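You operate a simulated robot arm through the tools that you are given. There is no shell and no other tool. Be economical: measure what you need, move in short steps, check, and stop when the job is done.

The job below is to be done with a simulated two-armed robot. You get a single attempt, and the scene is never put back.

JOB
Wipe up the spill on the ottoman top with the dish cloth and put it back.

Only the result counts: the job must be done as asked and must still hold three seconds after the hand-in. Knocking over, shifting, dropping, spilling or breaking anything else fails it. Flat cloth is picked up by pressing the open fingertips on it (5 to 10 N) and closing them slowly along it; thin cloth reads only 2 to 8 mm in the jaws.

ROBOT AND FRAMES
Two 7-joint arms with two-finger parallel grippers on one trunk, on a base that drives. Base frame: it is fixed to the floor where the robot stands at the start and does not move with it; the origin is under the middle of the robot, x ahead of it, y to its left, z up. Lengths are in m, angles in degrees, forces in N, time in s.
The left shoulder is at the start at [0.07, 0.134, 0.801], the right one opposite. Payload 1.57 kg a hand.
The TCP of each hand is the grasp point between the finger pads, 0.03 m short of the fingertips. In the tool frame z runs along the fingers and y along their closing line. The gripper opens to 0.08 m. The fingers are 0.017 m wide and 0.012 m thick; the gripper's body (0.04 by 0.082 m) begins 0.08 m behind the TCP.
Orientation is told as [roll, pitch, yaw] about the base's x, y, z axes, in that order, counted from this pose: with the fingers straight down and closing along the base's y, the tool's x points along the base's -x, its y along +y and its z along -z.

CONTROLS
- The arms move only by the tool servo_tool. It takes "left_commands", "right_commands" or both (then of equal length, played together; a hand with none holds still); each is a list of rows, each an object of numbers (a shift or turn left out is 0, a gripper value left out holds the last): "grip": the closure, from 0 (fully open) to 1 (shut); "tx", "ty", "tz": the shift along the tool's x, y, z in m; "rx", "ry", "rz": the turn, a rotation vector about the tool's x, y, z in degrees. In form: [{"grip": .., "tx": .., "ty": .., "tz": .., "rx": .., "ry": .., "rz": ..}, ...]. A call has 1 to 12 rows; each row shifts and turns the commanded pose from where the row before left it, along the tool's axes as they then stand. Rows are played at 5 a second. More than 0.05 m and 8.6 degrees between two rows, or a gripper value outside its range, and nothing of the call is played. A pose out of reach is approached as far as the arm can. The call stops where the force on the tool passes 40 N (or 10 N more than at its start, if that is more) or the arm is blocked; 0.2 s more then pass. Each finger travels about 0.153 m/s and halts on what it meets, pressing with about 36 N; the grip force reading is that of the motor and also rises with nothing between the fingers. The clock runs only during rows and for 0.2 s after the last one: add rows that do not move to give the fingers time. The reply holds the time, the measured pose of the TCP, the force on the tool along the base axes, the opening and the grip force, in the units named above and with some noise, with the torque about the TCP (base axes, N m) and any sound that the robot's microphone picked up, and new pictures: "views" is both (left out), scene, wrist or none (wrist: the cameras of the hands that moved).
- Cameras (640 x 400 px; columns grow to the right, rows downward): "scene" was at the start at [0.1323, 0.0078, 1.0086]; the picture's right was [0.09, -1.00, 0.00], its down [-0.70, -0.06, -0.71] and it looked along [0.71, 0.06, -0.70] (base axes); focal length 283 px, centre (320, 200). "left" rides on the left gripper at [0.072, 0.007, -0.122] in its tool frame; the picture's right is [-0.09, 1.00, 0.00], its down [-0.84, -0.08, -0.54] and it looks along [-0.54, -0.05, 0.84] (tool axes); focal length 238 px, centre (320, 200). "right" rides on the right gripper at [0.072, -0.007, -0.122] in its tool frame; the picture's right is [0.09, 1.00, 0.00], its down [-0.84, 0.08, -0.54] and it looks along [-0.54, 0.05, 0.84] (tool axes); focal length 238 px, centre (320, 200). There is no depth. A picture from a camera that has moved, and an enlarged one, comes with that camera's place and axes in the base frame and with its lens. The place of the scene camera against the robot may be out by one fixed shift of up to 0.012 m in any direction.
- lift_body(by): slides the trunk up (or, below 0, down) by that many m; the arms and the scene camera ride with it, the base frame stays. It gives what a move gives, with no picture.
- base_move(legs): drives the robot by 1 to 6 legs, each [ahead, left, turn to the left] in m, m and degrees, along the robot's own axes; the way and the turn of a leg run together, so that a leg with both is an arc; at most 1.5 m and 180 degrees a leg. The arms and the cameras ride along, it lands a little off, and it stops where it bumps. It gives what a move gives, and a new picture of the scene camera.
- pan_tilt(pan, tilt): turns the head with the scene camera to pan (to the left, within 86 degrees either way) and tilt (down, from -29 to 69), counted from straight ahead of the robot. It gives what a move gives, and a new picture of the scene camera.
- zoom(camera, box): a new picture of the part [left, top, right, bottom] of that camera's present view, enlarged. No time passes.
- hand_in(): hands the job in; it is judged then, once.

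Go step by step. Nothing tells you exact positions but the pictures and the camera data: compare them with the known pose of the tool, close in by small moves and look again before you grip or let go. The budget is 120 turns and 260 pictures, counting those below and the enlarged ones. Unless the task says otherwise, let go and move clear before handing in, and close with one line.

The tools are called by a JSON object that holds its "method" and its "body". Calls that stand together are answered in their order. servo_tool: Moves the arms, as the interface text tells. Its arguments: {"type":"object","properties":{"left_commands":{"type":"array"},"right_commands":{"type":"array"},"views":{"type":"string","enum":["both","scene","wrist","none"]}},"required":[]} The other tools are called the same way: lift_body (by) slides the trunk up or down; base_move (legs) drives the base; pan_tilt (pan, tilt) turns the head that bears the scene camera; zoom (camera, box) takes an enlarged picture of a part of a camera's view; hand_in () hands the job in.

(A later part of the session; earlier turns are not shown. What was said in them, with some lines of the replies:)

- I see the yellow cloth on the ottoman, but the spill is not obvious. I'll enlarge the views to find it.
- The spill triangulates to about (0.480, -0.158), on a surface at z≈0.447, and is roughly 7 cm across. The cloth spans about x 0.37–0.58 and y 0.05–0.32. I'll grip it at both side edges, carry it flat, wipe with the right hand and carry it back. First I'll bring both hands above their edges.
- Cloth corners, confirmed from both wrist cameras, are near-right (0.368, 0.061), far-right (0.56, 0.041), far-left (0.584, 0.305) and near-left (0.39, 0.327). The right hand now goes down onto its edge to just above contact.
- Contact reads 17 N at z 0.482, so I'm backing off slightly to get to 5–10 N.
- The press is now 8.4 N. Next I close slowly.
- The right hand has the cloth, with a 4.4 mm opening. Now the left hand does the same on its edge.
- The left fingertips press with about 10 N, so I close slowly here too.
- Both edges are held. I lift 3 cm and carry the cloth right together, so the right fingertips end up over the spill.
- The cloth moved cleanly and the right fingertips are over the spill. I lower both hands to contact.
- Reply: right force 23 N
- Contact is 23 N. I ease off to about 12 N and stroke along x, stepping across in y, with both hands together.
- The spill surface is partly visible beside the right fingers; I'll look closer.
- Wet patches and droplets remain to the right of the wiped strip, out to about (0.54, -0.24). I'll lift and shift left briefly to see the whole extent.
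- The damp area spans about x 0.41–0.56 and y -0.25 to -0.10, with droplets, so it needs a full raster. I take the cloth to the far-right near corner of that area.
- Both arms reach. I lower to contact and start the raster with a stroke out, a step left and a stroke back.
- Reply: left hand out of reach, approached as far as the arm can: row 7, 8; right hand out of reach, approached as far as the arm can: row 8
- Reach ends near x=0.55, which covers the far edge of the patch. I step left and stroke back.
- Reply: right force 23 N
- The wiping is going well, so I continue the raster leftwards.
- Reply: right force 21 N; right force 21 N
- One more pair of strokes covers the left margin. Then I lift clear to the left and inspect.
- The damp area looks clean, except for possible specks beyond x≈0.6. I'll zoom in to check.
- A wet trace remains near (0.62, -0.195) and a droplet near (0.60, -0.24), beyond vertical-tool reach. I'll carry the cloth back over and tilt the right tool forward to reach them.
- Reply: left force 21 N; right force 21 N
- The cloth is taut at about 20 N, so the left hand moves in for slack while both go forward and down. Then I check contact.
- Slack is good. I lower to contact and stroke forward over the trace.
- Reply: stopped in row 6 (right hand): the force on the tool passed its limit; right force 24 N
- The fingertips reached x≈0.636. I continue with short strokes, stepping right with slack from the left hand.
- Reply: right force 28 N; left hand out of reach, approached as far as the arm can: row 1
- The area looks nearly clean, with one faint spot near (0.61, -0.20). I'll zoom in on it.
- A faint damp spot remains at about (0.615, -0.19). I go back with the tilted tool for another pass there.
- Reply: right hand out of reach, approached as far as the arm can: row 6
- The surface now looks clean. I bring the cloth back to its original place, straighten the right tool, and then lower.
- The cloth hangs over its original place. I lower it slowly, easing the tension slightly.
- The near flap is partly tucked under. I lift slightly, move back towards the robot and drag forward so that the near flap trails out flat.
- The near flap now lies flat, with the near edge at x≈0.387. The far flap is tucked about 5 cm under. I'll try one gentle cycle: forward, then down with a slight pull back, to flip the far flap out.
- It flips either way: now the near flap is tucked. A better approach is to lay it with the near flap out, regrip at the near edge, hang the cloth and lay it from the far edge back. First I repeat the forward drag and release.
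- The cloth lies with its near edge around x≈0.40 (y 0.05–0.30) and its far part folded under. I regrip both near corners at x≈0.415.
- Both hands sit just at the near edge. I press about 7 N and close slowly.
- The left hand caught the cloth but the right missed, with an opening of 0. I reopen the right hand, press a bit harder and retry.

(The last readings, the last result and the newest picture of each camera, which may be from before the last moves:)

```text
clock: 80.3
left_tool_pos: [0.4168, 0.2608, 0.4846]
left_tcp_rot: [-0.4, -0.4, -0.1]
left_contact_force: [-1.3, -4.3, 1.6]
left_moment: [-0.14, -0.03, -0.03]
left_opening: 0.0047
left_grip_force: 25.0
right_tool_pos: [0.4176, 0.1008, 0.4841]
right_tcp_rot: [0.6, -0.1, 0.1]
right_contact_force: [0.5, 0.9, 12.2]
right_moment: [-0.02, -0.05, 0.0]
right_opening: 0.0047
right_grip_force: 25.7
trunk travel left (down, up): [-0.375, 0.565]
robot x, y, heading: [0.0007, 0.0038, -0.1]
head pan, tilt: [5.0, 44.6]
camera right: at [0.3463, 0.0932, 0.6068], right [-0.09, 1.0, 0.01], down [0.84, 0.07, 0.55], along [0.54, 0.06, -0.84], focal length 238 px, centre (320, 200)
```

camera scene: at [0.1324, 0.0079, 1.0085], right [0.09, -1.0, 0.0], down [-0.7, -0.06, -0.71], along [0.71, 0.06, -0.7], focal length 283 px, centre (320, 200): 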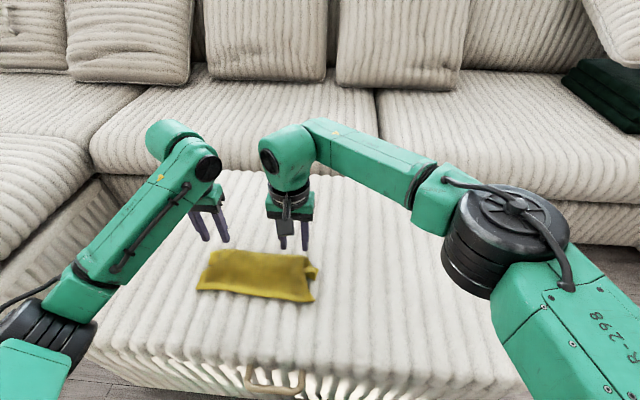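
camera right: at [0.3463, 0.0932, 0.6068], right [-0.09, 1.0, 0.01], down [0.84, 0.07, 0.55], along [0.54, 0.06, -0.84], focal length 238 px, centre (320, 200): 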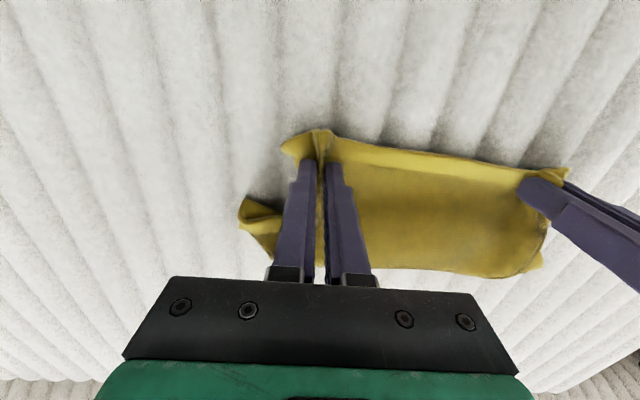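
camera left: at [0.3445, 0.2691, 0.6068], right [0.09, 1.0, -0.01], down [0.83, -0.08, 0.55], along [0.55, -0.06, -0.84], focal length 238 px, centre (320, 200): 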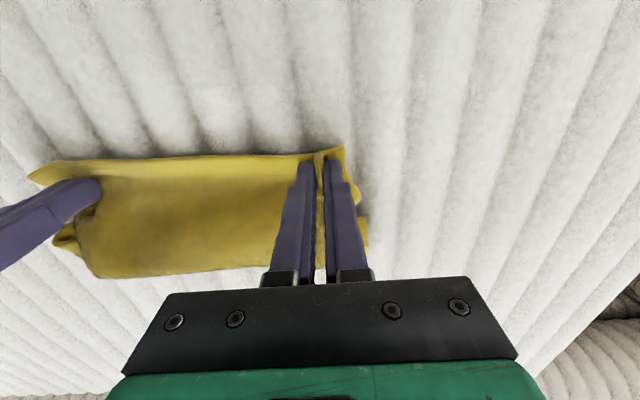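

Both near corners are held. I lift the cloth to hang and tilt both tools 24° forward for reach.

{"method": "servo_tool", "body": {"right_commands": [{"tz": -0.03}, {"tz": -0.03}, {"tz": -0.03}, {"tz": -0.03, "tx": -0.02}, {"tz": -0.03, "tx": -0.02}, {"tz": -0.025, "tx": -0.02}, {"ry": -8}, {"ry": -8}, {"ry": -8}, {"tx": -0.027, "tz": 0.012}, {"tx": -0.027, "tz": 0.012}, {}], "left_commands": [{"tz": -0.03}, {"tz": -0.03}, {"tz": -0.03}, {"tz": -0.03, "tx": -0.02}, {"tz": -0.03, "tx": -0.02}, {"tz": -0.025, "tx": -0.02}, {"ry": -8}, {"ry": -8}, {"ry": -8}, {"tx": -0.027, "tz": 0.012}, {"tx": -0.027, "tz": 0.012}, {}]}}

```text
clock: 82.9
left_tool_pos: [0.5361, 0.2619, 0.66]
left_tcp_rot: [-0.4, -24.4, 0.0]
left_contact_force: [-0.6, -7.1, -0.6]
left_moment: [-0.16, 0.02, -0.15]
left_opening: 0.0048
left_grip_force: 25.5
right_tool_pos: [0.5366, 0.0994, 0.6589]
right_tcp_rot: [0.6, -24.2, -0.2]
right_contact_force: [0.2, 6.8, -0.5]
right_moment: [0.21, 0.01, 0.07]
right_opening: 0.0045
right_grip_force: 25.4
trunk travel left (down, up): [-0.375, 0.565]
robot x, y, heading: [-0.001, 0.0003, 0.1]
head pan, tilt: [5.0, 44.6]
camera scene: at [0.132, 0.0079, 1.0086], right [0.09, -1.0, 0.0], down [-0.7, -0.06, -0.71], along [0.71, 0.06, -0.7], focal length 283 px, centre (320, 200)
camera right: at [0.4218, 0.0923, 0.7414], right [-0.08, 1.0, -0.03], down [0.54, 0.07, 0.84], along [0.84, 0.05, -0.55], focal length 238 px, centre (320, 200)
camera left: at [0.4197, 0.2698, 0.7425], right [0.09, 1.0, 0.03], down [0.54, -0.07, 0.84], along [0.84, -0.06, -0.54], focal length 238 px, centre (320, 200)
```

scene: 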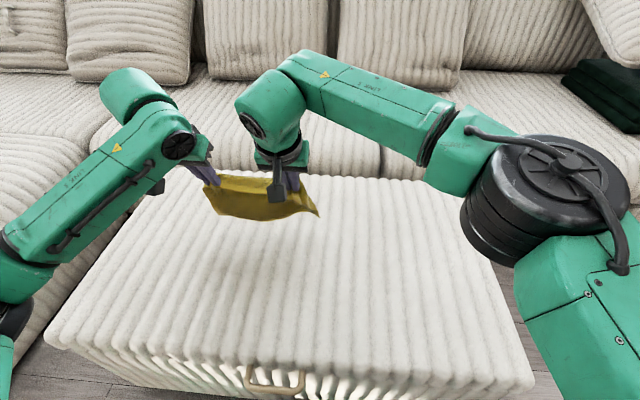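
right: 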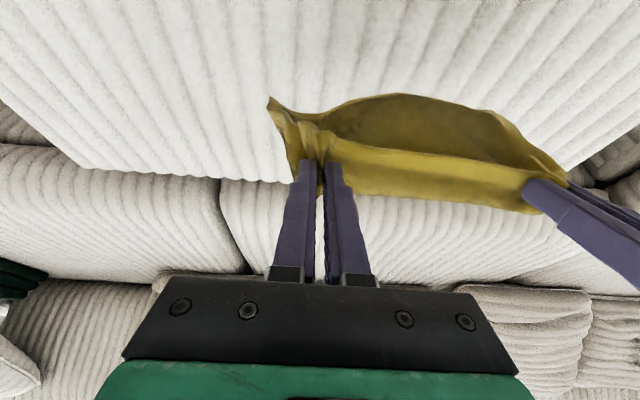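
left: 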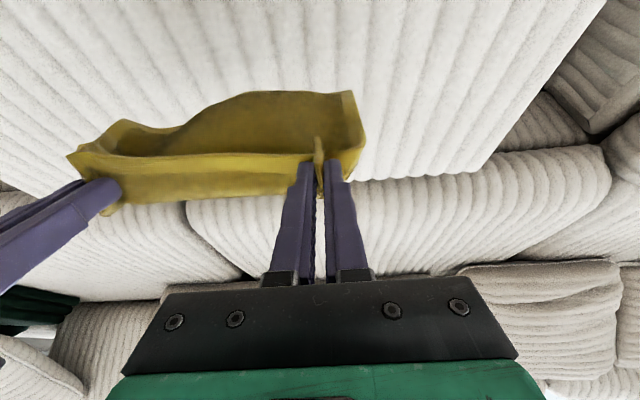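

The cloth hangs well. I move forward, dip so that the lower edge touches, draw back so it trails forward, and lay the cloth down on an arc back.

{"method": "servo_tool", "body": {"right_commands": [{"tx": -0.023, "tz": 0.01}, {"tx": -0.023, "tz": 0.01}, {"tx": 0.009, "tz": 0.02}, {}], "left_commands": [{"tx": -0.023, "tz": 0.01}, {"tx": -0.023, "tz": 0.01}, {"tx": 0.009, "tz": 0.02}, {}], "views": "scene"}}

```text
clock: 83.9
left_tool_pos: [0.5859, 0.2624, 0.6379]
left_tcp_rot: [-0.4, -24.4, 0.1]
left_contact_force: [0.0, -6.8, 0.5]
left_moment: [-0.15, 0.04, -0.15]
left_opening: 0.0045
left_grip_force: 24.9
right_tool_pos: [0.5872, 0.0996, 0.6378]
right_tcp_rot: [0.6, -24.0, -0.2]
right_contact_force: [-0.4, 6.1, 0.5]
right_moment: [0.22, 0.0, 0.09]
right_opening: 0.0047
right_grip_force: 24.9
trunk travel left (down, up): [-0.375, 0.565]
robot x, y, heading: [-0.0012, -0.0003, 0.0]
head pan, tilt: [5.0, 44.6]
camera scene: at [0.1321, 0.0078, 1.0086], right [0.09, -1.0, 0.0], down [-0.7, -0.06, -0.71], along [0.71, 0.06, -0.7], focal length 283 px, centre (320, 200)
```

scene: 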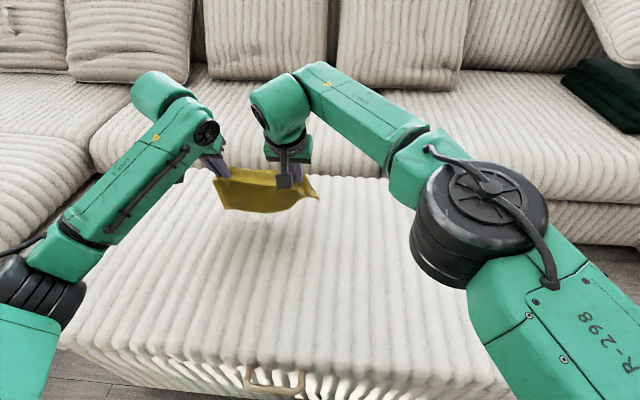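

{"method": "zoom", "body": {"camera": "scene", "box": [180, 120, 350, 250]}}

{"method": "zoom", "body": {"camera": "right", "box": [240, 40, 640, 260]}}

```text
3.08 times, centred on (265, 185) of scene
camera zoom: at [0.1321, 0.0078, 1.0086], right [0.09, -1.0, 0.0], down [-0.7, -0.06, -0.71], along [0.71, 0.06, -0.7], focal length 869 px, centre (489, 246)
```

zoom: 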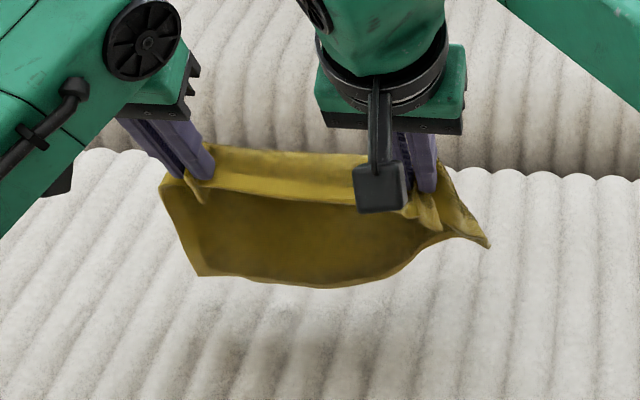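

```text
1.60 times, centred on (440, 150) of right
camera zoom: at [0.4729, 0.0928, 0.7199], right [-0.08, 1.0, -0.03], down [0.54, 0.07, 0.84], along [0.84, 0.05, -0.55], focal length 381 px, centre (128, 280)
```

zoom: 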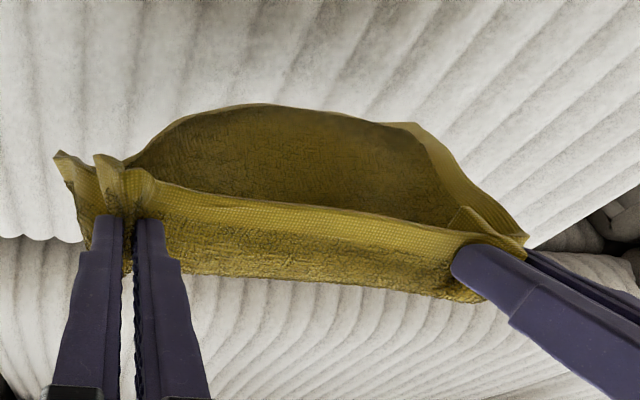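

Triangulation puts the lower edge at about x=0.63, z=0.456, so it's almost touching and trailing forward. I lay it down along the arc.

{"method": "servo_tool", "body": {"right_commands": [{"tx": 0.024, "tz": -0.0055}, {"tx": 0.0229, "tz": -0.0102}, {"tx": 0.0229, "tz": -0.0102}, {"tx": 0.0229, "tz": -0.0102}, {"tx": 0.0257, "tz": 0.005}, {"tx": 0.0257, "tz": 0.005}, {"tx": 0.0351, "tz": 0.0172}, {"tx": 0.0268, "tz": 0.0209}, {"tx": 0.0195, "tz": 0.0242}, {}], "left_commands": [{"tx": 0.024, "tz": -0.0055}, {"tx": 0.0229, "tz": -0.0102}, {"tx": 0.0229, "tz": -0.0102}, {"tx": 0.0229, "tz": -0.0102}, {"tx": 0.0257, "tz": 0.005}, {"tx": 0.0257, "tz": 0.005}, {"tx": 0.0351, "tz": 0.0172}, {"tx": 0.0268, "tz": 0.0209}, {"tx": 0.0195, "tz": 0.0242}, {}]}}

```text
clock: 86.1
left_tool_pos: [0.3948, 0.2608, 0.5133]
left_tcp_rot: [-0.5, -24.4, 0.1]
left_contact_force: [-0.6, -3.5, 0.1]
left_moment: [-0.15, 0.04, -0.05]
left_opening: 0.0047
left_grip_force: 25.1
right_tool_pos: [0.396, 0.1, 0.5126]
right_tcp_rot: [0.6, -24.1, -0.3]
right_contact_force: [-0.3, 3.6, 0.5]
right_moment: [0.16, -0.02, 0.04]
right_opening: 0.0045
right_grip_force: 24.8
trunk travel left (down, up): [-0.375, 0.565]
robot x, y, heading: [0.0011, 0.0005, 0.1]
head pan, tilt: [5.0, 44.6]
camera scene: at [0.1321, 0.0078, 1.0086], right [0.09, -1.0, 0.0], down [-0.7, -0.06, -0.71], along [0.71, 0.06, -0.7], focal length 283 px, centre (320, 200)
camera right: at [0.2816, 0.0931, 0.5942], right [-0.08, 1.0, -0.03], down [0.54, 0.07, 0.84], along [0.84, 0.05, -0.55], focal length 238 px, centre (320, 200)
camera left: at [0.2786, 0.2682, 0.5946], right [0.09, 1.0, 0.03], down [0.54, -0.07, 0.84], along [0.84, -0.05, -0.54], focal length 238 px, centre (320, 200)
```

scene: 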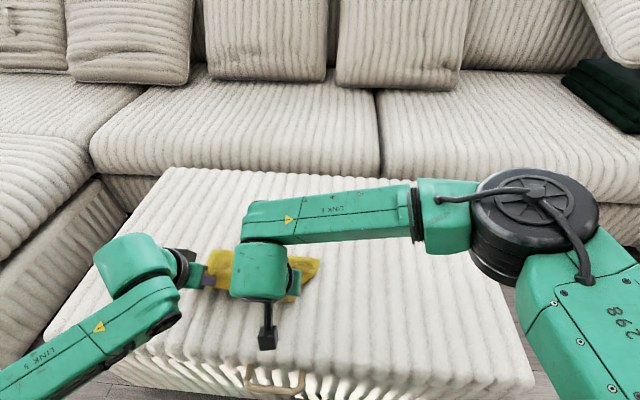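
right: 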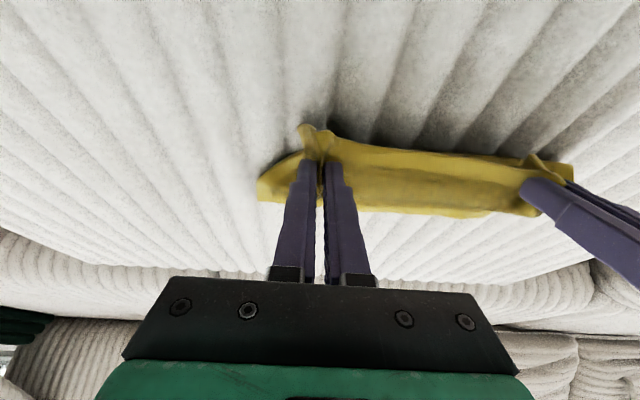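
left: 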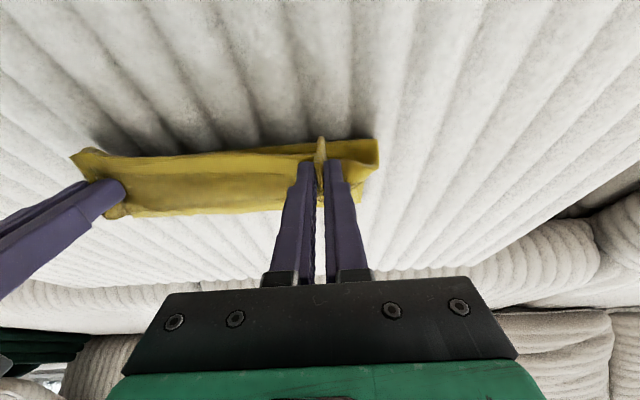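

The far edge seems to lie near x≈0.50, closer than expected. I lower the rest, release, rise and look from above before deciding.

{"method": "servo_tool", "body": {"right_commands": [{"tx": 0.0065, "tz": 0.0146}, {"tx": 0.004, "tz": 0.008}, {"grip": 0.8}, {"grip": 0.55}, {}, {"tx": 0.01, "tz": -0.035}, {"tz": -0.04, "ry": 8}, {"tz": -0.04, "ry": 8}, {"ry": 8}, {}], "left_commands": [{"tx": 0.0065, "tz": 0.0146}, {"tx": 0.004, "tz": 0.008}, {"grip": 0.8}, {"grip": 0.55}, {}, {"tx": 0.01, "tz": -0.035}, {"tz": -0.04, "ry": 8}, {"tz": -0.04, "ry": 8}, {"ry": 8}, {}]}}

```text
clock: 88.3
left_tool_pos: [0.3652, 0.2639, 0.5541]
left_tcp_rot: [-0.4, -6.3, 0.0]
left_contact_force: [0.4, 0.4, 0.4]
left_moment: [0.03, -0.02, 0.02]
left_opening: 0.0357
left_grip_force: 0.1
left hand out of reach, approached as far as the arm can: row 6, 7, 8
right_tool_pos: [0.3451, 0.0997, 0.5907]
right_tcp_rot: [0.5, 0.0, 0.0]
right_contact_force: [0.3, -0.4, -1.0]
right_moment: [0.01, 0.01, 0.01]
right_opening: 0.036
right_grip_force: 0.3
trunk travel left (down, up): [-0.375, 0.565]
robot x, y, heading: [-0.0008, -0.0027, 0.2]
head pan, tilt: [5.0, 44.6]
camera scene: at [0.1319, 0.0078, 1.0086], right [0.09, -1.0, 0.0], down [-0.7, -0.06, -0.71], along [0.71, 0.06, -0.7], focal length 283 px, centre (320, 200)
camera right: at [0.2738, 0.0926, 0.7131], right [-0.09, 1.0, 0.01], down [0.84, 0.07, 0.54], along [0.54, 0.06, -0.84], focal length 238 px, centre (320, 200)
camera left: at [0.2801, 0.2723, 0.6682], right [0.09, 1.0, 0.0], down [0.77, -0.07, 0.63], along [0.63, -0.06, -0.78], focal length 238 px, centre (320, 200)
```

scene: 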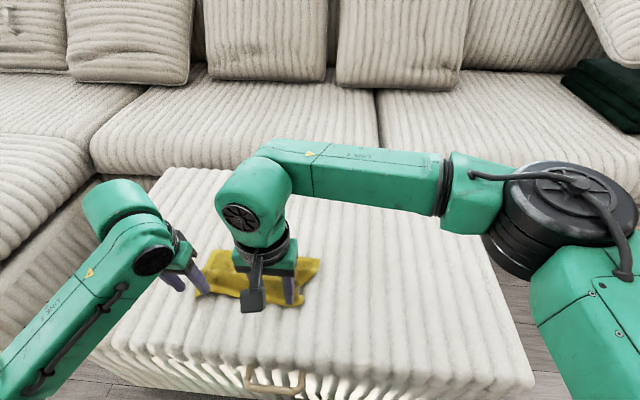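
right: 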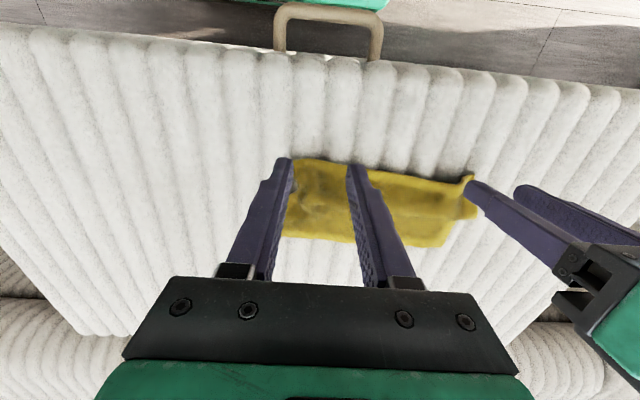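
left: 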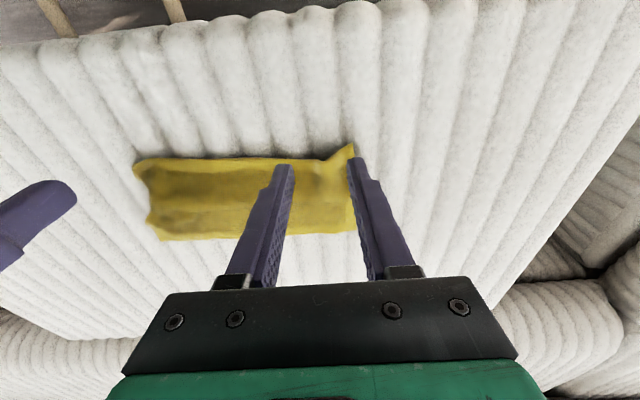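

The cloth is still folded somewhere. I'll move both hands aside and look at it properly.

{"method": "servo_tool", "body": {"right_commands": [{"tz": -0.04}, {"tz": -0.04}, {"ty": -0.045, "tx": -0.02}, {"ty": -0.045, "tx": -0.02}, {"ty": -0.045, "tx": -0.02}, {"ty": -0.045}, {"ty": -0.04}, {}], "left_commands": [{"tz": -0.04, "tx": -0.02, "ry": 6.3}, {"tz": -0.04, "tx": -0.02}, {"tx": -0.02, "ty": 0.03}, {"ty": 0.03, "tx": -0.02}, {"ty": 0.03}, {}, {}, {}]}}

{"method": "zoom", "body": {"camera": "scene", "box": [180, 230, 340, 330]}}

{"method": "zoom", "body": {"camera": "scene", "box": [340, 170, 540, 380]}}

```text
clock: 90.1
left_tool_pos: [0.441, 0.3553, 0.635]
left_tcp_rot: [-0.4, -0.1, -0.1]
left_contact_force: [-0.2, 0.1, 0.1]
left_moment: [0.02, 0.03, -0.02]
left_opening: 0.036
left_grip_force: 0.2
right_tool_pos: [0.4053, -0.1216, 0.6689]
right_tcp_rot: [0.5, 0.0, -0.1]
right_contact_force: [0.0, -0.7, -0.4]
right_moment: [0.0, 0.0, 0.05]
right_opening: 0.0361
right_grip_force: 0.0
trunk travel left (down, up): [-0.375, 0.565]
robot x, y, heading: [0.0002, 0.0008, -0.3]
head pan, tilt: [5.0, 44.6]
camera scene: at [0.1322, 0.0081, 1.0085], right [0.09, -1.0, 0.0], down [-0.7, -0.06, -0.71], along [0.71, 0.06, -0.7], focal length 283 px, centre (320, 200)
camera right: at [0.3332, -0.1279, 0.7907], right [-0.09, 1.0, 0.01], down [0.84, 0.07, 0.54], along [0.54, 0.06, -0.84], focal length 238 px, centre (320, 200)
camera left: at [0.3688, 0.3631, 0.7578], right [0.09, 1.0, -0.01], down [0.84, -0.07, 0.54], along [0.54, -0.06, -0.84], focal length 238 px, centre (320, 200)
```

scene: 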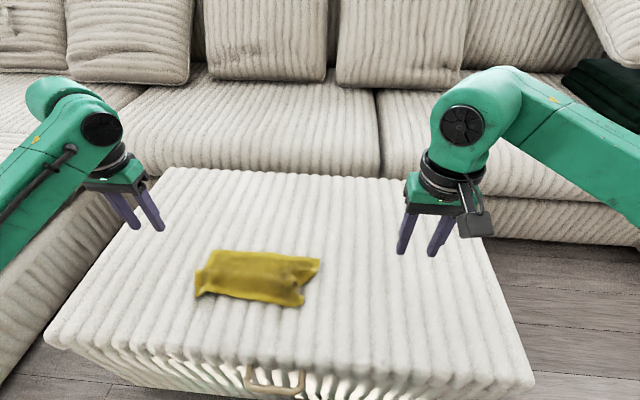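
right: 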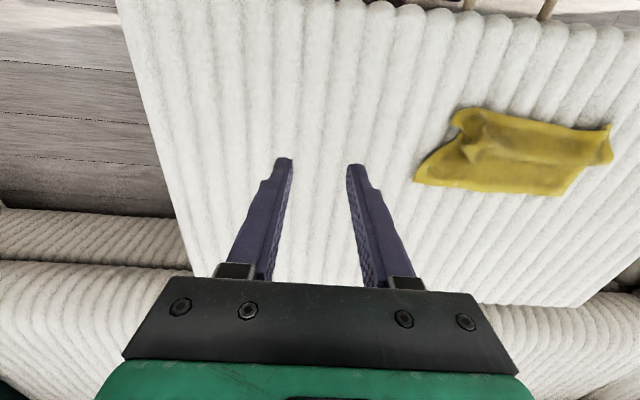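
left: 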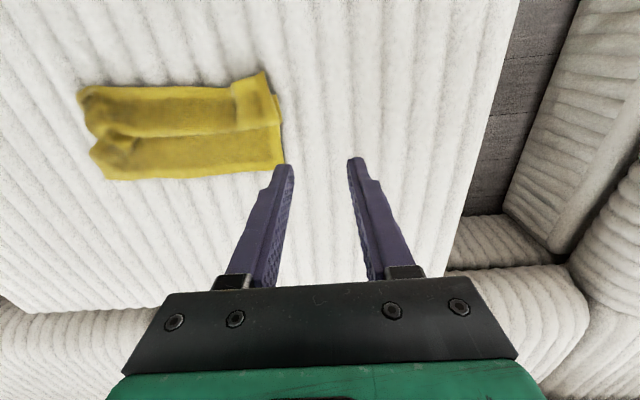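

```text
4.00 times, centred on (260, 280) of scene
camera zoom: at [0.1322, 0.0081, 1.0085], right [0.09, -1.0, 0.0], down [-0.7, -0.06, -0.71], along [0.71, 0.06, -0.7], focal length 1130 px, centre (560, -120)
```

zoom: 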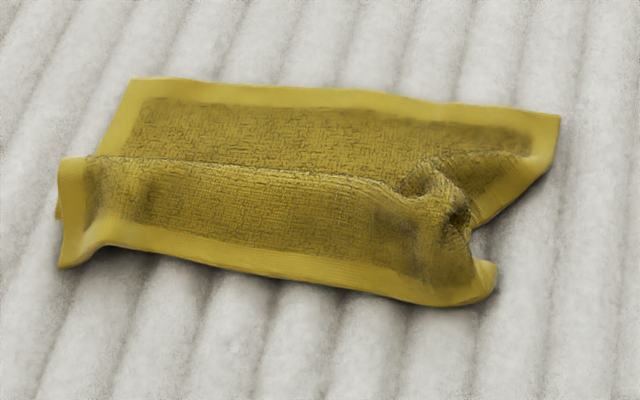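

```text
1.90 times, centred on (440, 275) of scene
camera zoom: at [0.1322, 0.0081, 1.0085], right [0.09, -1.0, 0.0], down [-0.7, -0.06, -0.71], along [0.71, 0.06, -0.7], focal length 538 px, centre (91, 57)
```

zoom: 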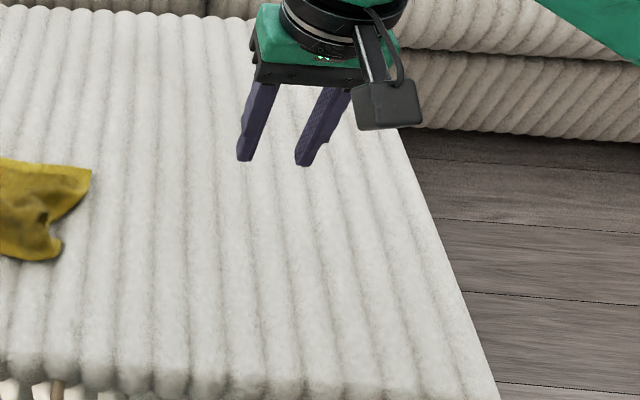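

The cloth is Z-pleated: the far hem lies at x≈0.50 (y 0.04–0.29) and the near hem at x≈0.39, which is right. I grip the far hem and pull it about 7 cm forward to undo the pleat.

{"method": "servo_tool", "body": {"right_commands": [{"ty": 0.045, "tx": -0.02, "grip": 0.5}, {"ty": 0.045, "tx": -0.02}, {"ty": 0.045, "tx": -0.02}, {"ty": 0.04, "tx": -0.023}, {"ty": 0.034, "tz": 0.03}, {"tz": 0.04}, {"tz": 0.04}, {"tz": 0.04}, {"tz": 0.022}, {"tz": 0.01}, {}], "left_commands": [{"ty": -0.03, "tx": -0.012, "grip": 0.5}, {"ty": -0.03, "tx": -0.012}, {"ty": -0.03, "tx": -0.012}, {"ty": -0.01, "tx": -0.011}, {"tz": 0.03}, {"tz": 0.03}, {"tz": 0.03}, {"tz": 0.03}, {"tz": 0.018}, {"tz": 0.01}, {}]}}

```text
clock: 92.5
left_tool_pos: [0.4896, 0.2551, 0.4875]
left_tcp_rot: [-0.4, -0.1, -0.1]
left_contact_force: [0.0, -0.3, 0.5]
left_moment: [0.0, -0.01, 0.01]
left_opening: 0.0401
left_grip_force: 0.1
right_tool_pos: [0.4888, 0.088, 0.4869]
right_tcp_rot: [0.6, -0.1, 0.1]
right_contact_force: [0.7, -0.1, 0.3]
right_moment: [-0.03, 0.04, 0.0]
right_opening: 0.0401
right_grip_force: 0.1
trunk travel left (down, up): [-0.375, 0.565]
robot x, y, heading: [-0.0013, 0.0004, -0.2]
head pan, tilt: [5.0, 44.6]
camera scene: at [0.1322, 0.0079, 1.0086], right [0.09, -1.0, 0.0], down [-0.7, -0.06, -0.71], along [0.71, 0.06, -0.7], focal length 283 px, centre (320, 200)
camera right: at [0.4168, 0.082, 0.61], right [-0.09, 1.0, 0.01], down [0.84, 0.07, 0.54], along [0.54, 0.06, -0.84], focal length 238 px, centre (320, 200)
camera left: at [0.4159, 0.2626, 0.6101], right [0.09, 1.0, -0.01], down [0.84, -0.08, 0.54], along [0.54, -0.06, -0.84], focal length 238 px, centre (320, 200)
```

scene: 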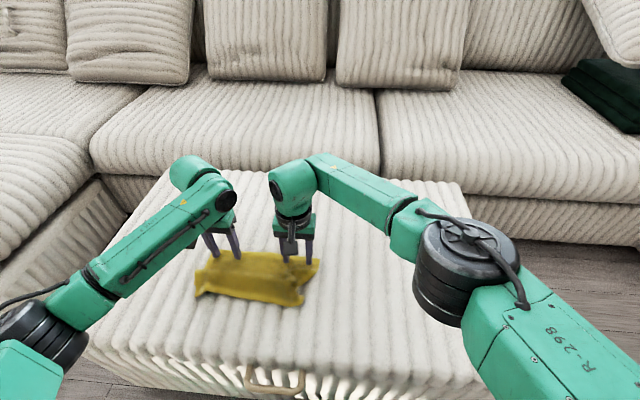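
right: 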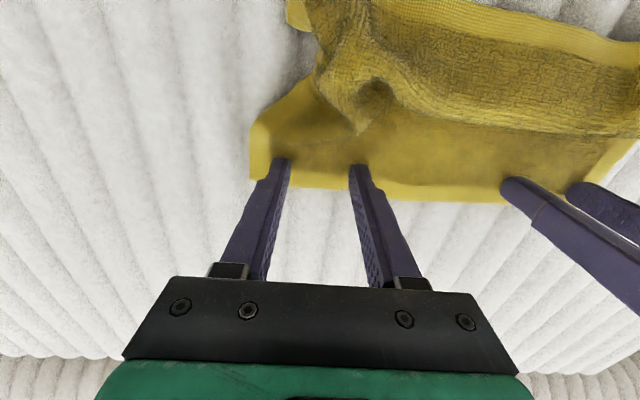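
left: 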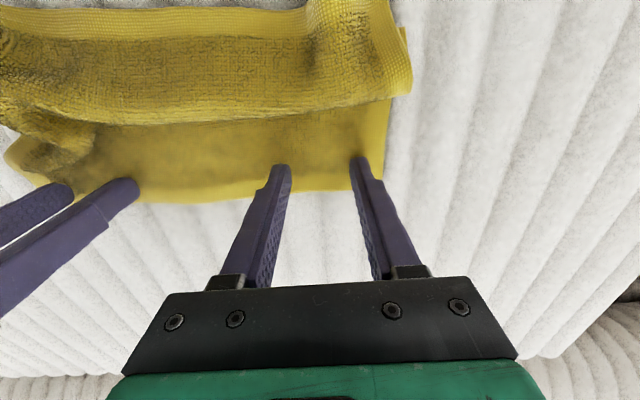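

The fingertips are well placed on the far strip. I press and close both hands.

{"method": "servo_tool", "body": {"right_commands": [{"tz": 0.002}, {"tz": 0.001}, {}], "left_commands": [{"tz": 0.002}, {"tz": 0.001}, {}], "views": "none"}}

```text
clock: 93.3
left_tool_pos: [0.489, 0.2545, 0.4847]
left_tcp_rot: [-0.4, -0.1, -0.1]
left_contact_force: [-0.4, 1.1, 1.0]
left_moment: [0.05, 0.04, 0.01]
left_opening: 0.04
left_grip_force: 0.0
right_tool_pos: [0.4878, 0.0908, 0.4849]
right_tcp_rot: [0.5, -0.1, -0.1]
right_contact_force: [0.4, -0.3, 0.0]
right_moment: [0.0, -0.02, -0.01]
right_opening: 0.0396
right_grip_force: 0.1
trunk travel left (down, up): [-0.375, 0.565]
robot x, y, heading: [0.0007, -0.0031, -0.1]
head pan, tilt: [5.0, 44.6]
```

{"method": "servo_tool", "body": {"right_commands": [{"tz": 0.0015}, {"tz": 0.001}, {}], "left_commands": [{"tz": 0.001}, {"tz": 0.0005}, {}], "views": "none"}}

```text
clock: 94.1
left_tool_pos: [0.4882, 0.2551, 0.4836]
left_tcp_rot: [-0.3, -0.1, -0.1]
left_contact_force: [-0.2, 1.2, 2.4]
left_moment: [0.02, -0.02, -0.02]
left_opening: 0.0401
left_grip_force: 0.1
right_tool_pos: [0.4884, 0.0874, 0.4837]
right_tcp_rot: [0.5, -0.1, 0.0]
right_contact_force: [1.4, -0.6, 5.6]
right_moment: [-0.08, -0.06, 0.01]
right_opening: 0.04
right_grip_force: 0.0
trunk travel left (down, up): [-0.375, 0.565]
robot x, y, heading: [0.0034, -0.0, 0.2]
head pan, tilt: [5.0, 44.6]
```

{"method": "servo_tool", "body": {"right_commands": [{"tz": 0.001}, {}, {"grip": 0.56}, {"grip": 0.62}, {"grip": 0.68}, {"grip": 0.75}, {"grip": 0.82}, {"grip": 0.89}, {"grip": 0.95}, {"grip": 1.0}, {}, {}], "left_commands": [{"tz": 0.0015}, {"tz": 0.0005}, {"grip": 0.56}, {"grip": 0.62}, {"grip": 0.68}, {"grip": 0.75}, {"grip": 0.82}, {"grip": 0.89}, {"grip": 0.95}, {"grip": 1.0}, {}, {}], "views": "wrist"}}

```text
clock: 96.7
left_tool_pos: [0.4875, 0.254, 0.4832]
left_tcp_rot: [-0.3, -0.2, 0.0]
left_contact_force: [0.0, 0.2, 6.8]
left_moment: [0.01, 0.01, 0.0]
left_opening: 0.0038
left_grip_force: 24.5
right_tool_pos: [0.4875, 0.089, 0.4846]
right_tcp_rot: [0.5, -0.3, -0.1]
right_contact_force: [-0.7, -0.3, 8.2]
right_moment: [-0.04, 0.01, -0.01]
right_opening: 0.0041
right_grip_force: 24.9
trunk travel left (down, up): [-0.375, 0.565]
robot x, y, heading: [-0.0035, 0.0013, -0.2]
head pan, tilt: [5.0, 44.6]
camera right: at [0.4155, 0.0819, 0.6053], right [-0.09, 1.0, 0.01], down [0.84, 0.07, 0.55], along [0.54, 0.06, -0.84], focal length 238 px, centre (320, 200)
camera left: at [0.4147, 0.2618, 0.6055], right [0.09, 1.0, -0.01], down [0.83, -0.08, 0.55], along [0.54, -0.06, -0.84], focal length 238 px, centre (320, 200)
```

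right: 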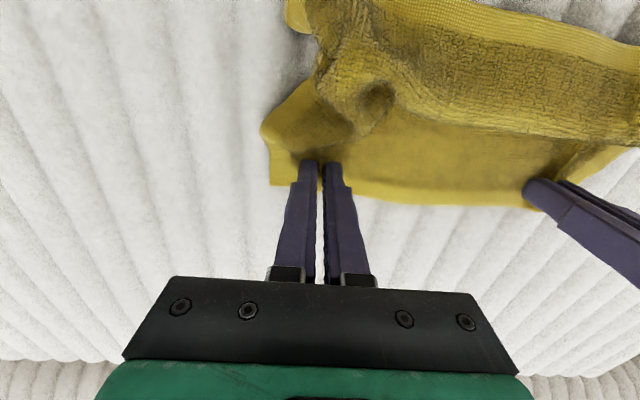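
left: 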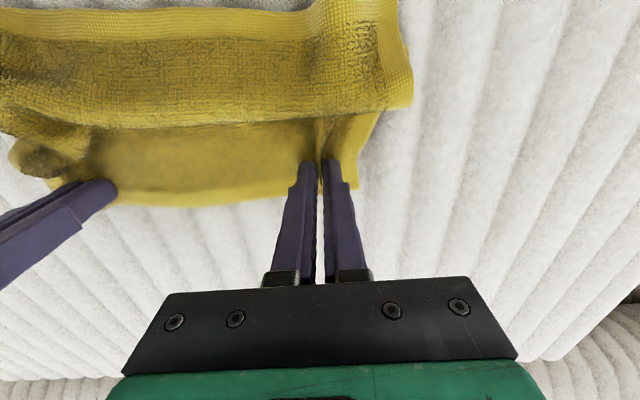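

Both hems are held. I raise 5 mm and pull forward slowly.

{"method": "servo_tool", "body": {"right_commands": [{"tz": -0.006}, {"tx": -0.015}, {"tx": -0.015}, {"tx": -0.015}, {"tx": -0.012}, {"tx": -0.01}, {}], "left_commands": [{"tz": -0.006}, {"tx": -0.015}, {"tx": -0.015}, {"tx": -0.015}, {"tx": -0.012}, {"tx": -0.01}, {}]}}

```text
clock: 98.3
left_tool_pos: [0.5559, 0.2533, 0.4866]
left_tcp_rot: [-0.4, -0.1, -0.2]
left_contact_force: [-1.4, -6.4, -0.6]
left_moment: [-0.22, 0.04, 0.0]
left_opening: 0.004
left_grip_force: 24.1
right_tool_pos: [0.5108, 0.0894, 0.4887]
right_tcp_rot: [0.5, -0.1, 0.0]
right_contact_force: [1.6, 6.7, 0.8]
right_moment: [0.19, -0.06, 0.0]
right_opening: 0.0041
right_grip_force: 24.6
right hand out of reach, approached as far as the arm can: row 3, 4, 5, 6
trunk travel left (down, up): [-0.375, 0.565]
robot x, y, heading: [-0.0008, 0.0006, -0.4]
head pan, tilt: [5.0, 44.6]
camera scene: at [0.1322, 0.0079, 1.0086], right [0.09, -1.0, 0.0], down [-0.7, -0.06, -0.71], along [0.71, 0.06, -0.7], focal length 283 px, centre (320, 200)
camera right: at [0.439, 0.0823, 0.6102], right [-0.09, 1.0, 0.01], down [0.84, 0.07, 0.54], along [0.54, 0.06, -0.84], focal length 238 px, centre (320, 200)
camera left: at [0.4834, 0.2614, 0.6102], right [0.09, 1.0, -0.01], down [0.84, -0.08, 0.54], along [0.54, -0.06, -0.84], focal length 238 px, centre (320, 200)
```

scene: 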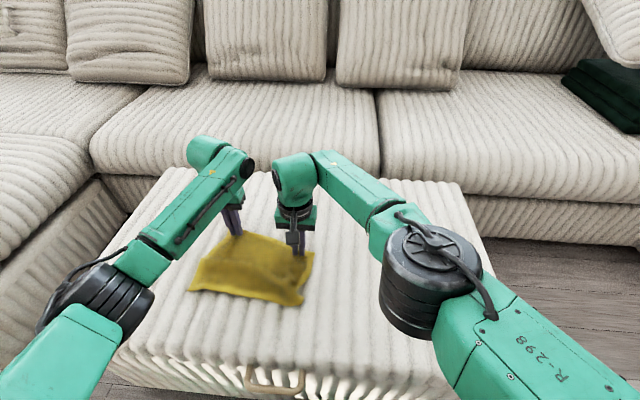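
right: 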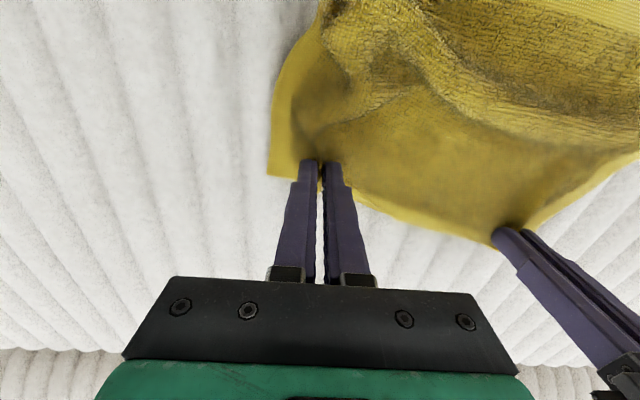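
left: 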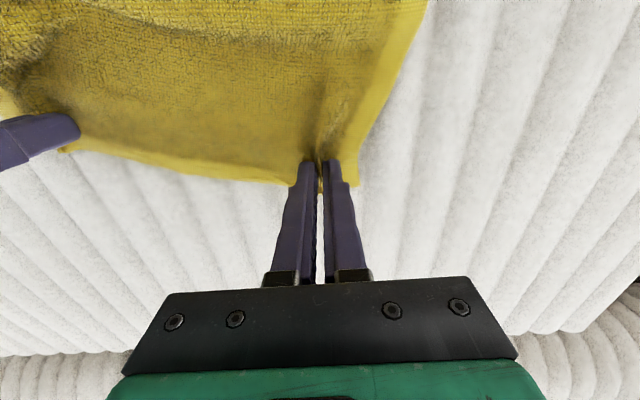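

The left side unfolded. The right arm hit its reach limit at x=0.511, so I tilt it forward 24° and continue the pull.

{"method": "servo_tool", "body": {"right_commands": [{"ry": -8}, {"ry": -8}, {"ry": -8}, {"tx": -0.0137, "tz": 0.0061}, {"tx": -0.0137, "tz": 0.0061}, {"tx": -0.0137, "tz": 0.0061}, {}]}}

```text
clock: 99.9
left_tool_pos: [0.5564, 0.2536, 0.4883]
left_tcp_rot: [-0.5, -0.1, -0.2]
left_contact_force: [-0.3, -1.2, 0.0]
left_moment: [-0.07, -0.02, -0.03]
left_opening: 0.004
left_grip_force: 25.3
right_tool_pos: [0.555, 0.089, 0.488]
right_tcp_rot: [0.6, -24.0, -0.3]
right_contact_force: [-0.7, 2.4, 0.1]
right_moment: [0.06, 0.04, 0.05]
right_opening: 0.0037
right_grip_force: 24.8
trunk travel left (down, up): [-0.375, 0.565]
robot x, y, heading: [-0.0007, 0.0004, -0.2]
head pan, tilt: [5.0, 44.6]
camera scene: at [0.1322, 0.0078, 1.0086], right [0.09, -1.0, 0.0], down [-0.7, -0.06, -0.71], along [0.71, 0.06, -0.7], focal length 283 px, centre (320, 200)
camera right: at [0.4413, 0.0822, 0.5705], right [-0.08, 1.0, -0.03], down [0.54, 0.07, 0.84], along [0.84, 0.05, -0.55], focal length 238 px, centre (320, 200)
```

scene: 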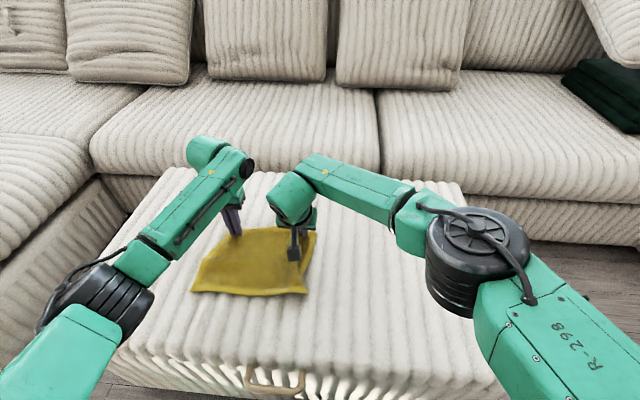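
right: 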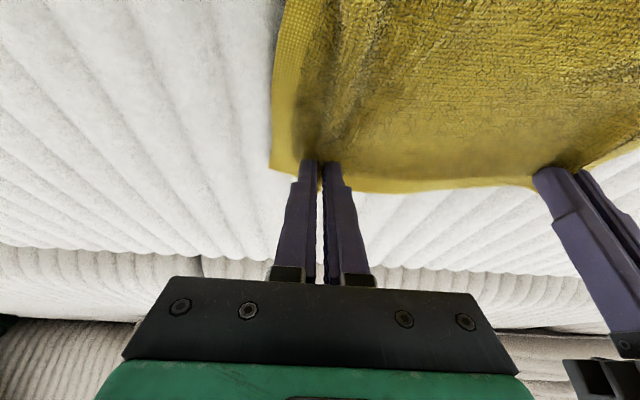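

The cloth now lies spread almost exactly as at the start. I lower slightly, open gently and rise straight off.

{"method": "servo_tool", "body": {"right_commands": [{"tx": 0.001, "tz": 0.003}, {"grip": 0.85}, {"grip": 0.65}, {}, {"tz": -0.03}, {"tz": -0.04}, {"tz": -0.04}, {"ty": -0.04, "tz": -0.02}, {"ty": -0.045}, {"ty": -0.045}, {"ty": -0.045}, {"ty": -0.045}], "left_commands": [{"tz": 0.003}, {"grip": 0.85}, {"grip": 0.65}, {}, {"tz": -0.03}, {"tz": -0.04}, {"tz": -0.04}, {"tz": -0.04, "ty": 0.02}, {"ty": 0.03}, {"ty": 0.03}, {"ty": 0.02}, {}]}}

{"method": "zoom", "body": {"camera": "scene", "box": [170, 200, 350, 330]}}

{"method": "zoom", "body": {"camera": "scene", "box": [340, 170, 540, 380]}}

```text
clock: 102.5
left_tool_pos: [0.5547, 0.3544, 0.6362]
left_tcp_rot: [-0.3, -0.1, -0.1]
left_contact_force: [0.0, 0.1, -0.7]
left_moment: [-0.01, 0.03, -0.01]
left_opening: 0.0279
left_grip_force: 0.1
right_tool_pos: [0.5021, -0.1329, 0.601]
right_tcp_rot: [0.6, -24.2, -0.3]
right_contact_force: [-0.5, -0.6, 0.5]
right_moment: [0.0, -0.03, -0.01]
right_opening: 0.028
right_grip_force: 0.0
trunk travel left (down, up): [-0.375, 0.565]
robot x, y, heading: [-0.0037, -0.0026, 0.1]
head pan, tilt: [5.0, 44.6]
camera scene: at [0.1319, 0.007, 1.0086], right [0.09, -1.0, 0.0], down [-0.7, -0.06, -0.71], along [0.71, 0.06, -0.7], focal length 283 px, centre (320, 200)
camera right: at [0.3871, -0.1404, 0.6839], right [-0.08, 1.0, -0.03], down [0.54, 0.07, 0.84], along [0.84, 0.06, -0.55], focal length 238 px, centre (320, 200)
camera left: at [0.4823, 0.3628, 0.7576], right [0.09, 1.0, -0.01], down [0.84, -0.08, 0.54], along [0.54, -0.06, -0.84], focal length 238 px, centre (320, 200)
```

scene: 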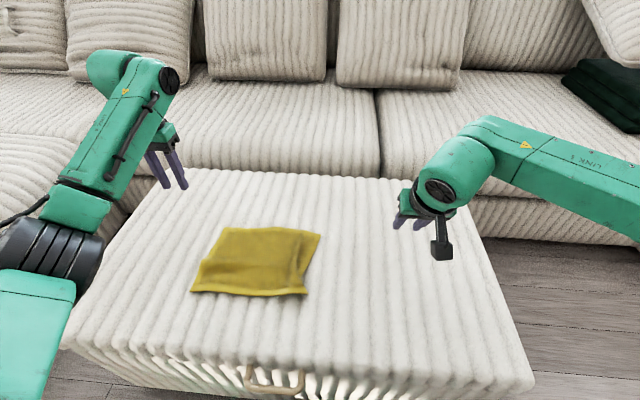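
right: 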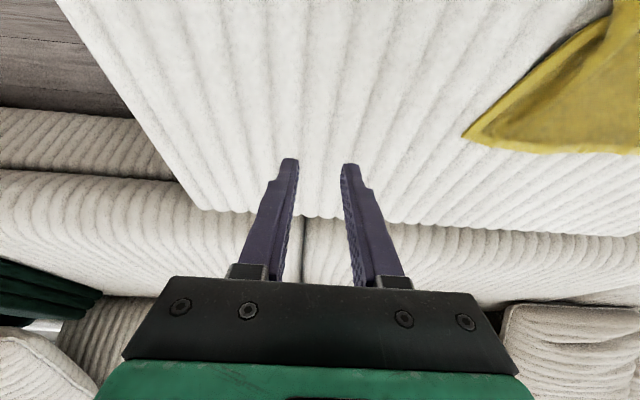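
left: 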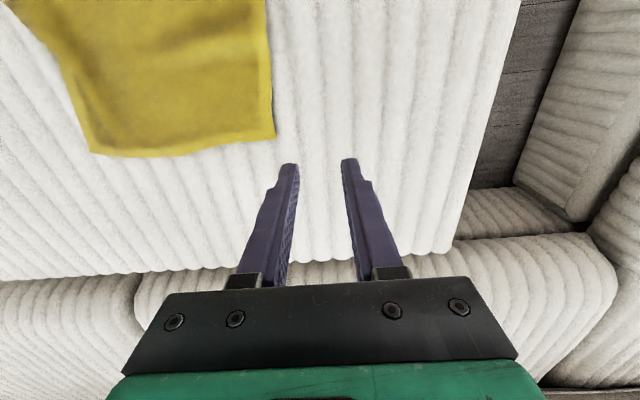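

```text
3.08 times, centred on (260, 265) of scene
camera zoom: at [0.1319, 0.007, 1.0086], right [0.09, -1.0, 0.0], down [-0.7, -0.06, -0.71], along [0.71, 0.06, -0.7], focal length 869 px, centre (505, 0)
```

zoom: 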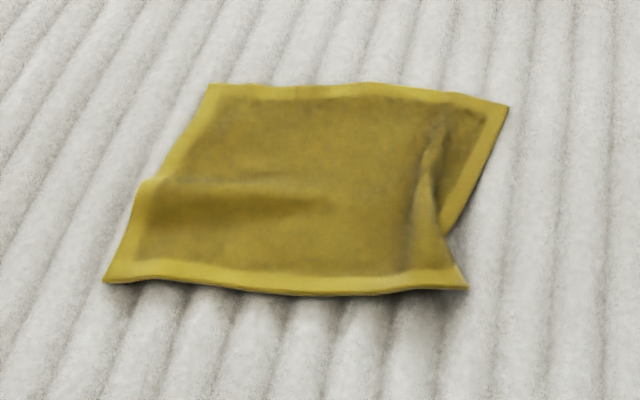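

```text
1.90 times, centred on (440, 275) of scene
camera zoom: at [0.1319, 0.007, 1.0086], right [0.09, -1.0, 0.0], down [-0.7, -0.06, -0.71], along [0.71, 0.06, -0.7], focal length 538 px, centre (91, 57)
```

zoom: 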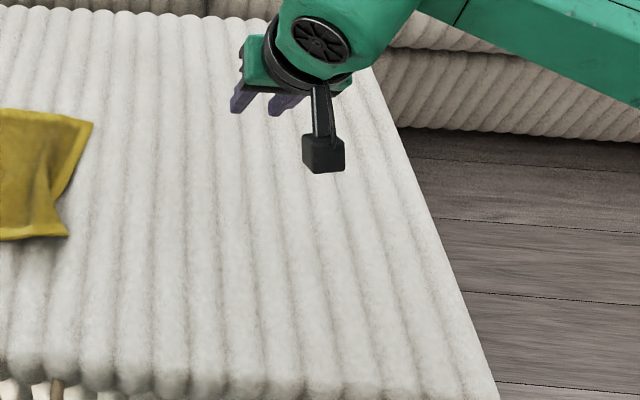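

The cloth is back in place and nearly flat. I retract the right arm and make a final check for leftover wetness.

{"method": "servo_tool", "body": {"right_commands": [{"tz": -0.04, "ry": 8}, {"tz": -0.04, "ry": 8}, {"ty": -0.045, "ry": 8}, {"ty": -0.045}, {"ty": -0.045}, {"ty": -0.045}, {}], "views": "scene"}}

{"method": "zoom", "body": {"camera": "scene", "box": [340, 180, 460, 260]}}

{"method": "zoom", "body": {"camera": "scene", "box": [340, 250, 490, 350]}}

{"method": "zoom", "body": {"camera": "right", "box": [300, 0, 640, 260]}}

```text
clock: 104.1
left_tool_pos: [0.5554, 0.3557, 0.6343]
left_tcp_rot: [-0.3, -0.1, -0.2]
left_contact_force: [-0.7, 0.0, 0.5]
left_moment: [0.04, 0.02, 0.0]
left_opening: 0.0282
left_grip_force: 0.0
right_tool_pos: [0.476, -0.3137, 0.6762]
right_tcp_rot: [0.4, -0.1, 0.0]
right_contact_force: [0.2, 0.5, 0.3]
right_moment: [-0.03, 0.0, 0.0]
right_opening: 0.0281
right_grip_force: 0.1
trunk travel left (down, up): [-0.375, 0.565]
robot x, y, heading: [0.0036, -0.0022, -0.0]
head pan, tilt: [5.0, 44.6]
camera scene: at [0.1323, 0.008, 1.0085], right [0.09, -1.0, 0.0], down [-0.7, -0.06, -0.71], along [0.71, 0.06, -0.7], focal length 283 px, centre (320, 200)
```

scene: 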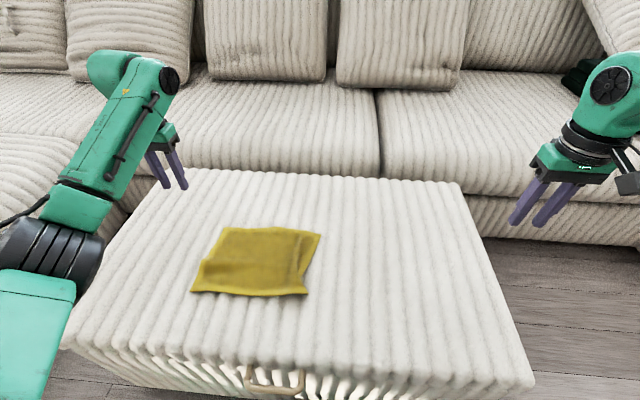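

```text
5.00 times, centred on (400, 220) of scene
camera zoom: at [0.1323, 0.008, 1.0085], right [0.09, -1.0, 0.0], down [-0.7, -0.06, -0.71], along [0.71, 0.06, -0.7], focal length 1413 px, centre (-80, 100)
```

zoom: 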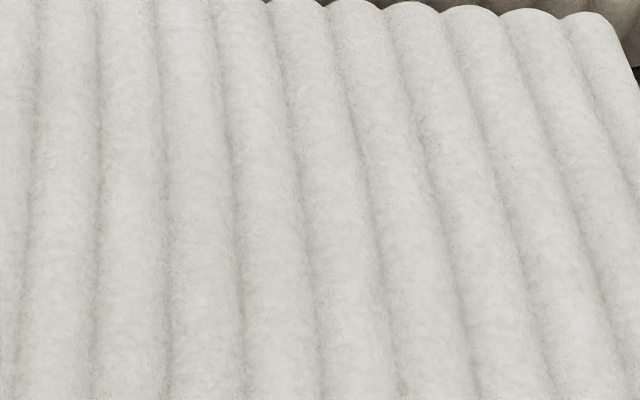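

```text
4.00 times, centred on (415, 300) of scene
camera zoom: at [0.1323, 0.008, 1.0085], right [0.09, -1.0, 0.0], down [-0.7, -0.06, -0.71], along [0.71, 0.06, -0.7], focal length 1130 px, centre (-60, -200)
```

zoom: 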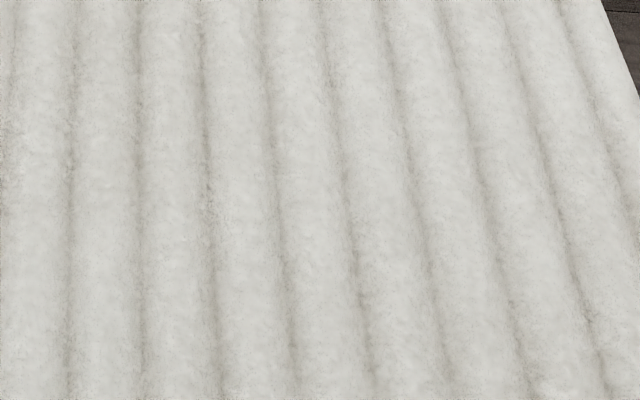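

```text
1.54 times, centred on (470, 130) of right
camera zoom: at [0.4045, -0.3207, 0.7982], right [-0.09, 1.0, 0.01], down [0.84, 0.07, 0.54], along [0.54, 0.06, -0.84], focal length 367 px, centre (89, 308)
```

zoom: 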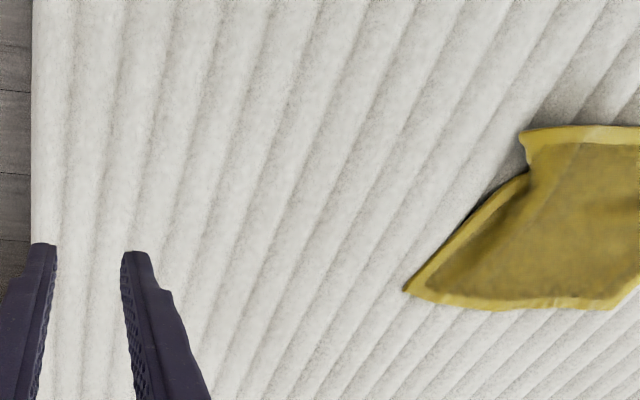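

The ottoman top shows no wetness in any view, the cloth lies spread at its original place, and both hands are clear. I'm handing in.

{"method": "hand_in", "body": {}}

```text
The job is handed in.
```

I wiped up the spill and put the dish cloth back in its original place, spread almost flat with a small crease near its right edge. The last close-up views showed no wetness left on the ottoman top, and both hands were clear before I handed in.
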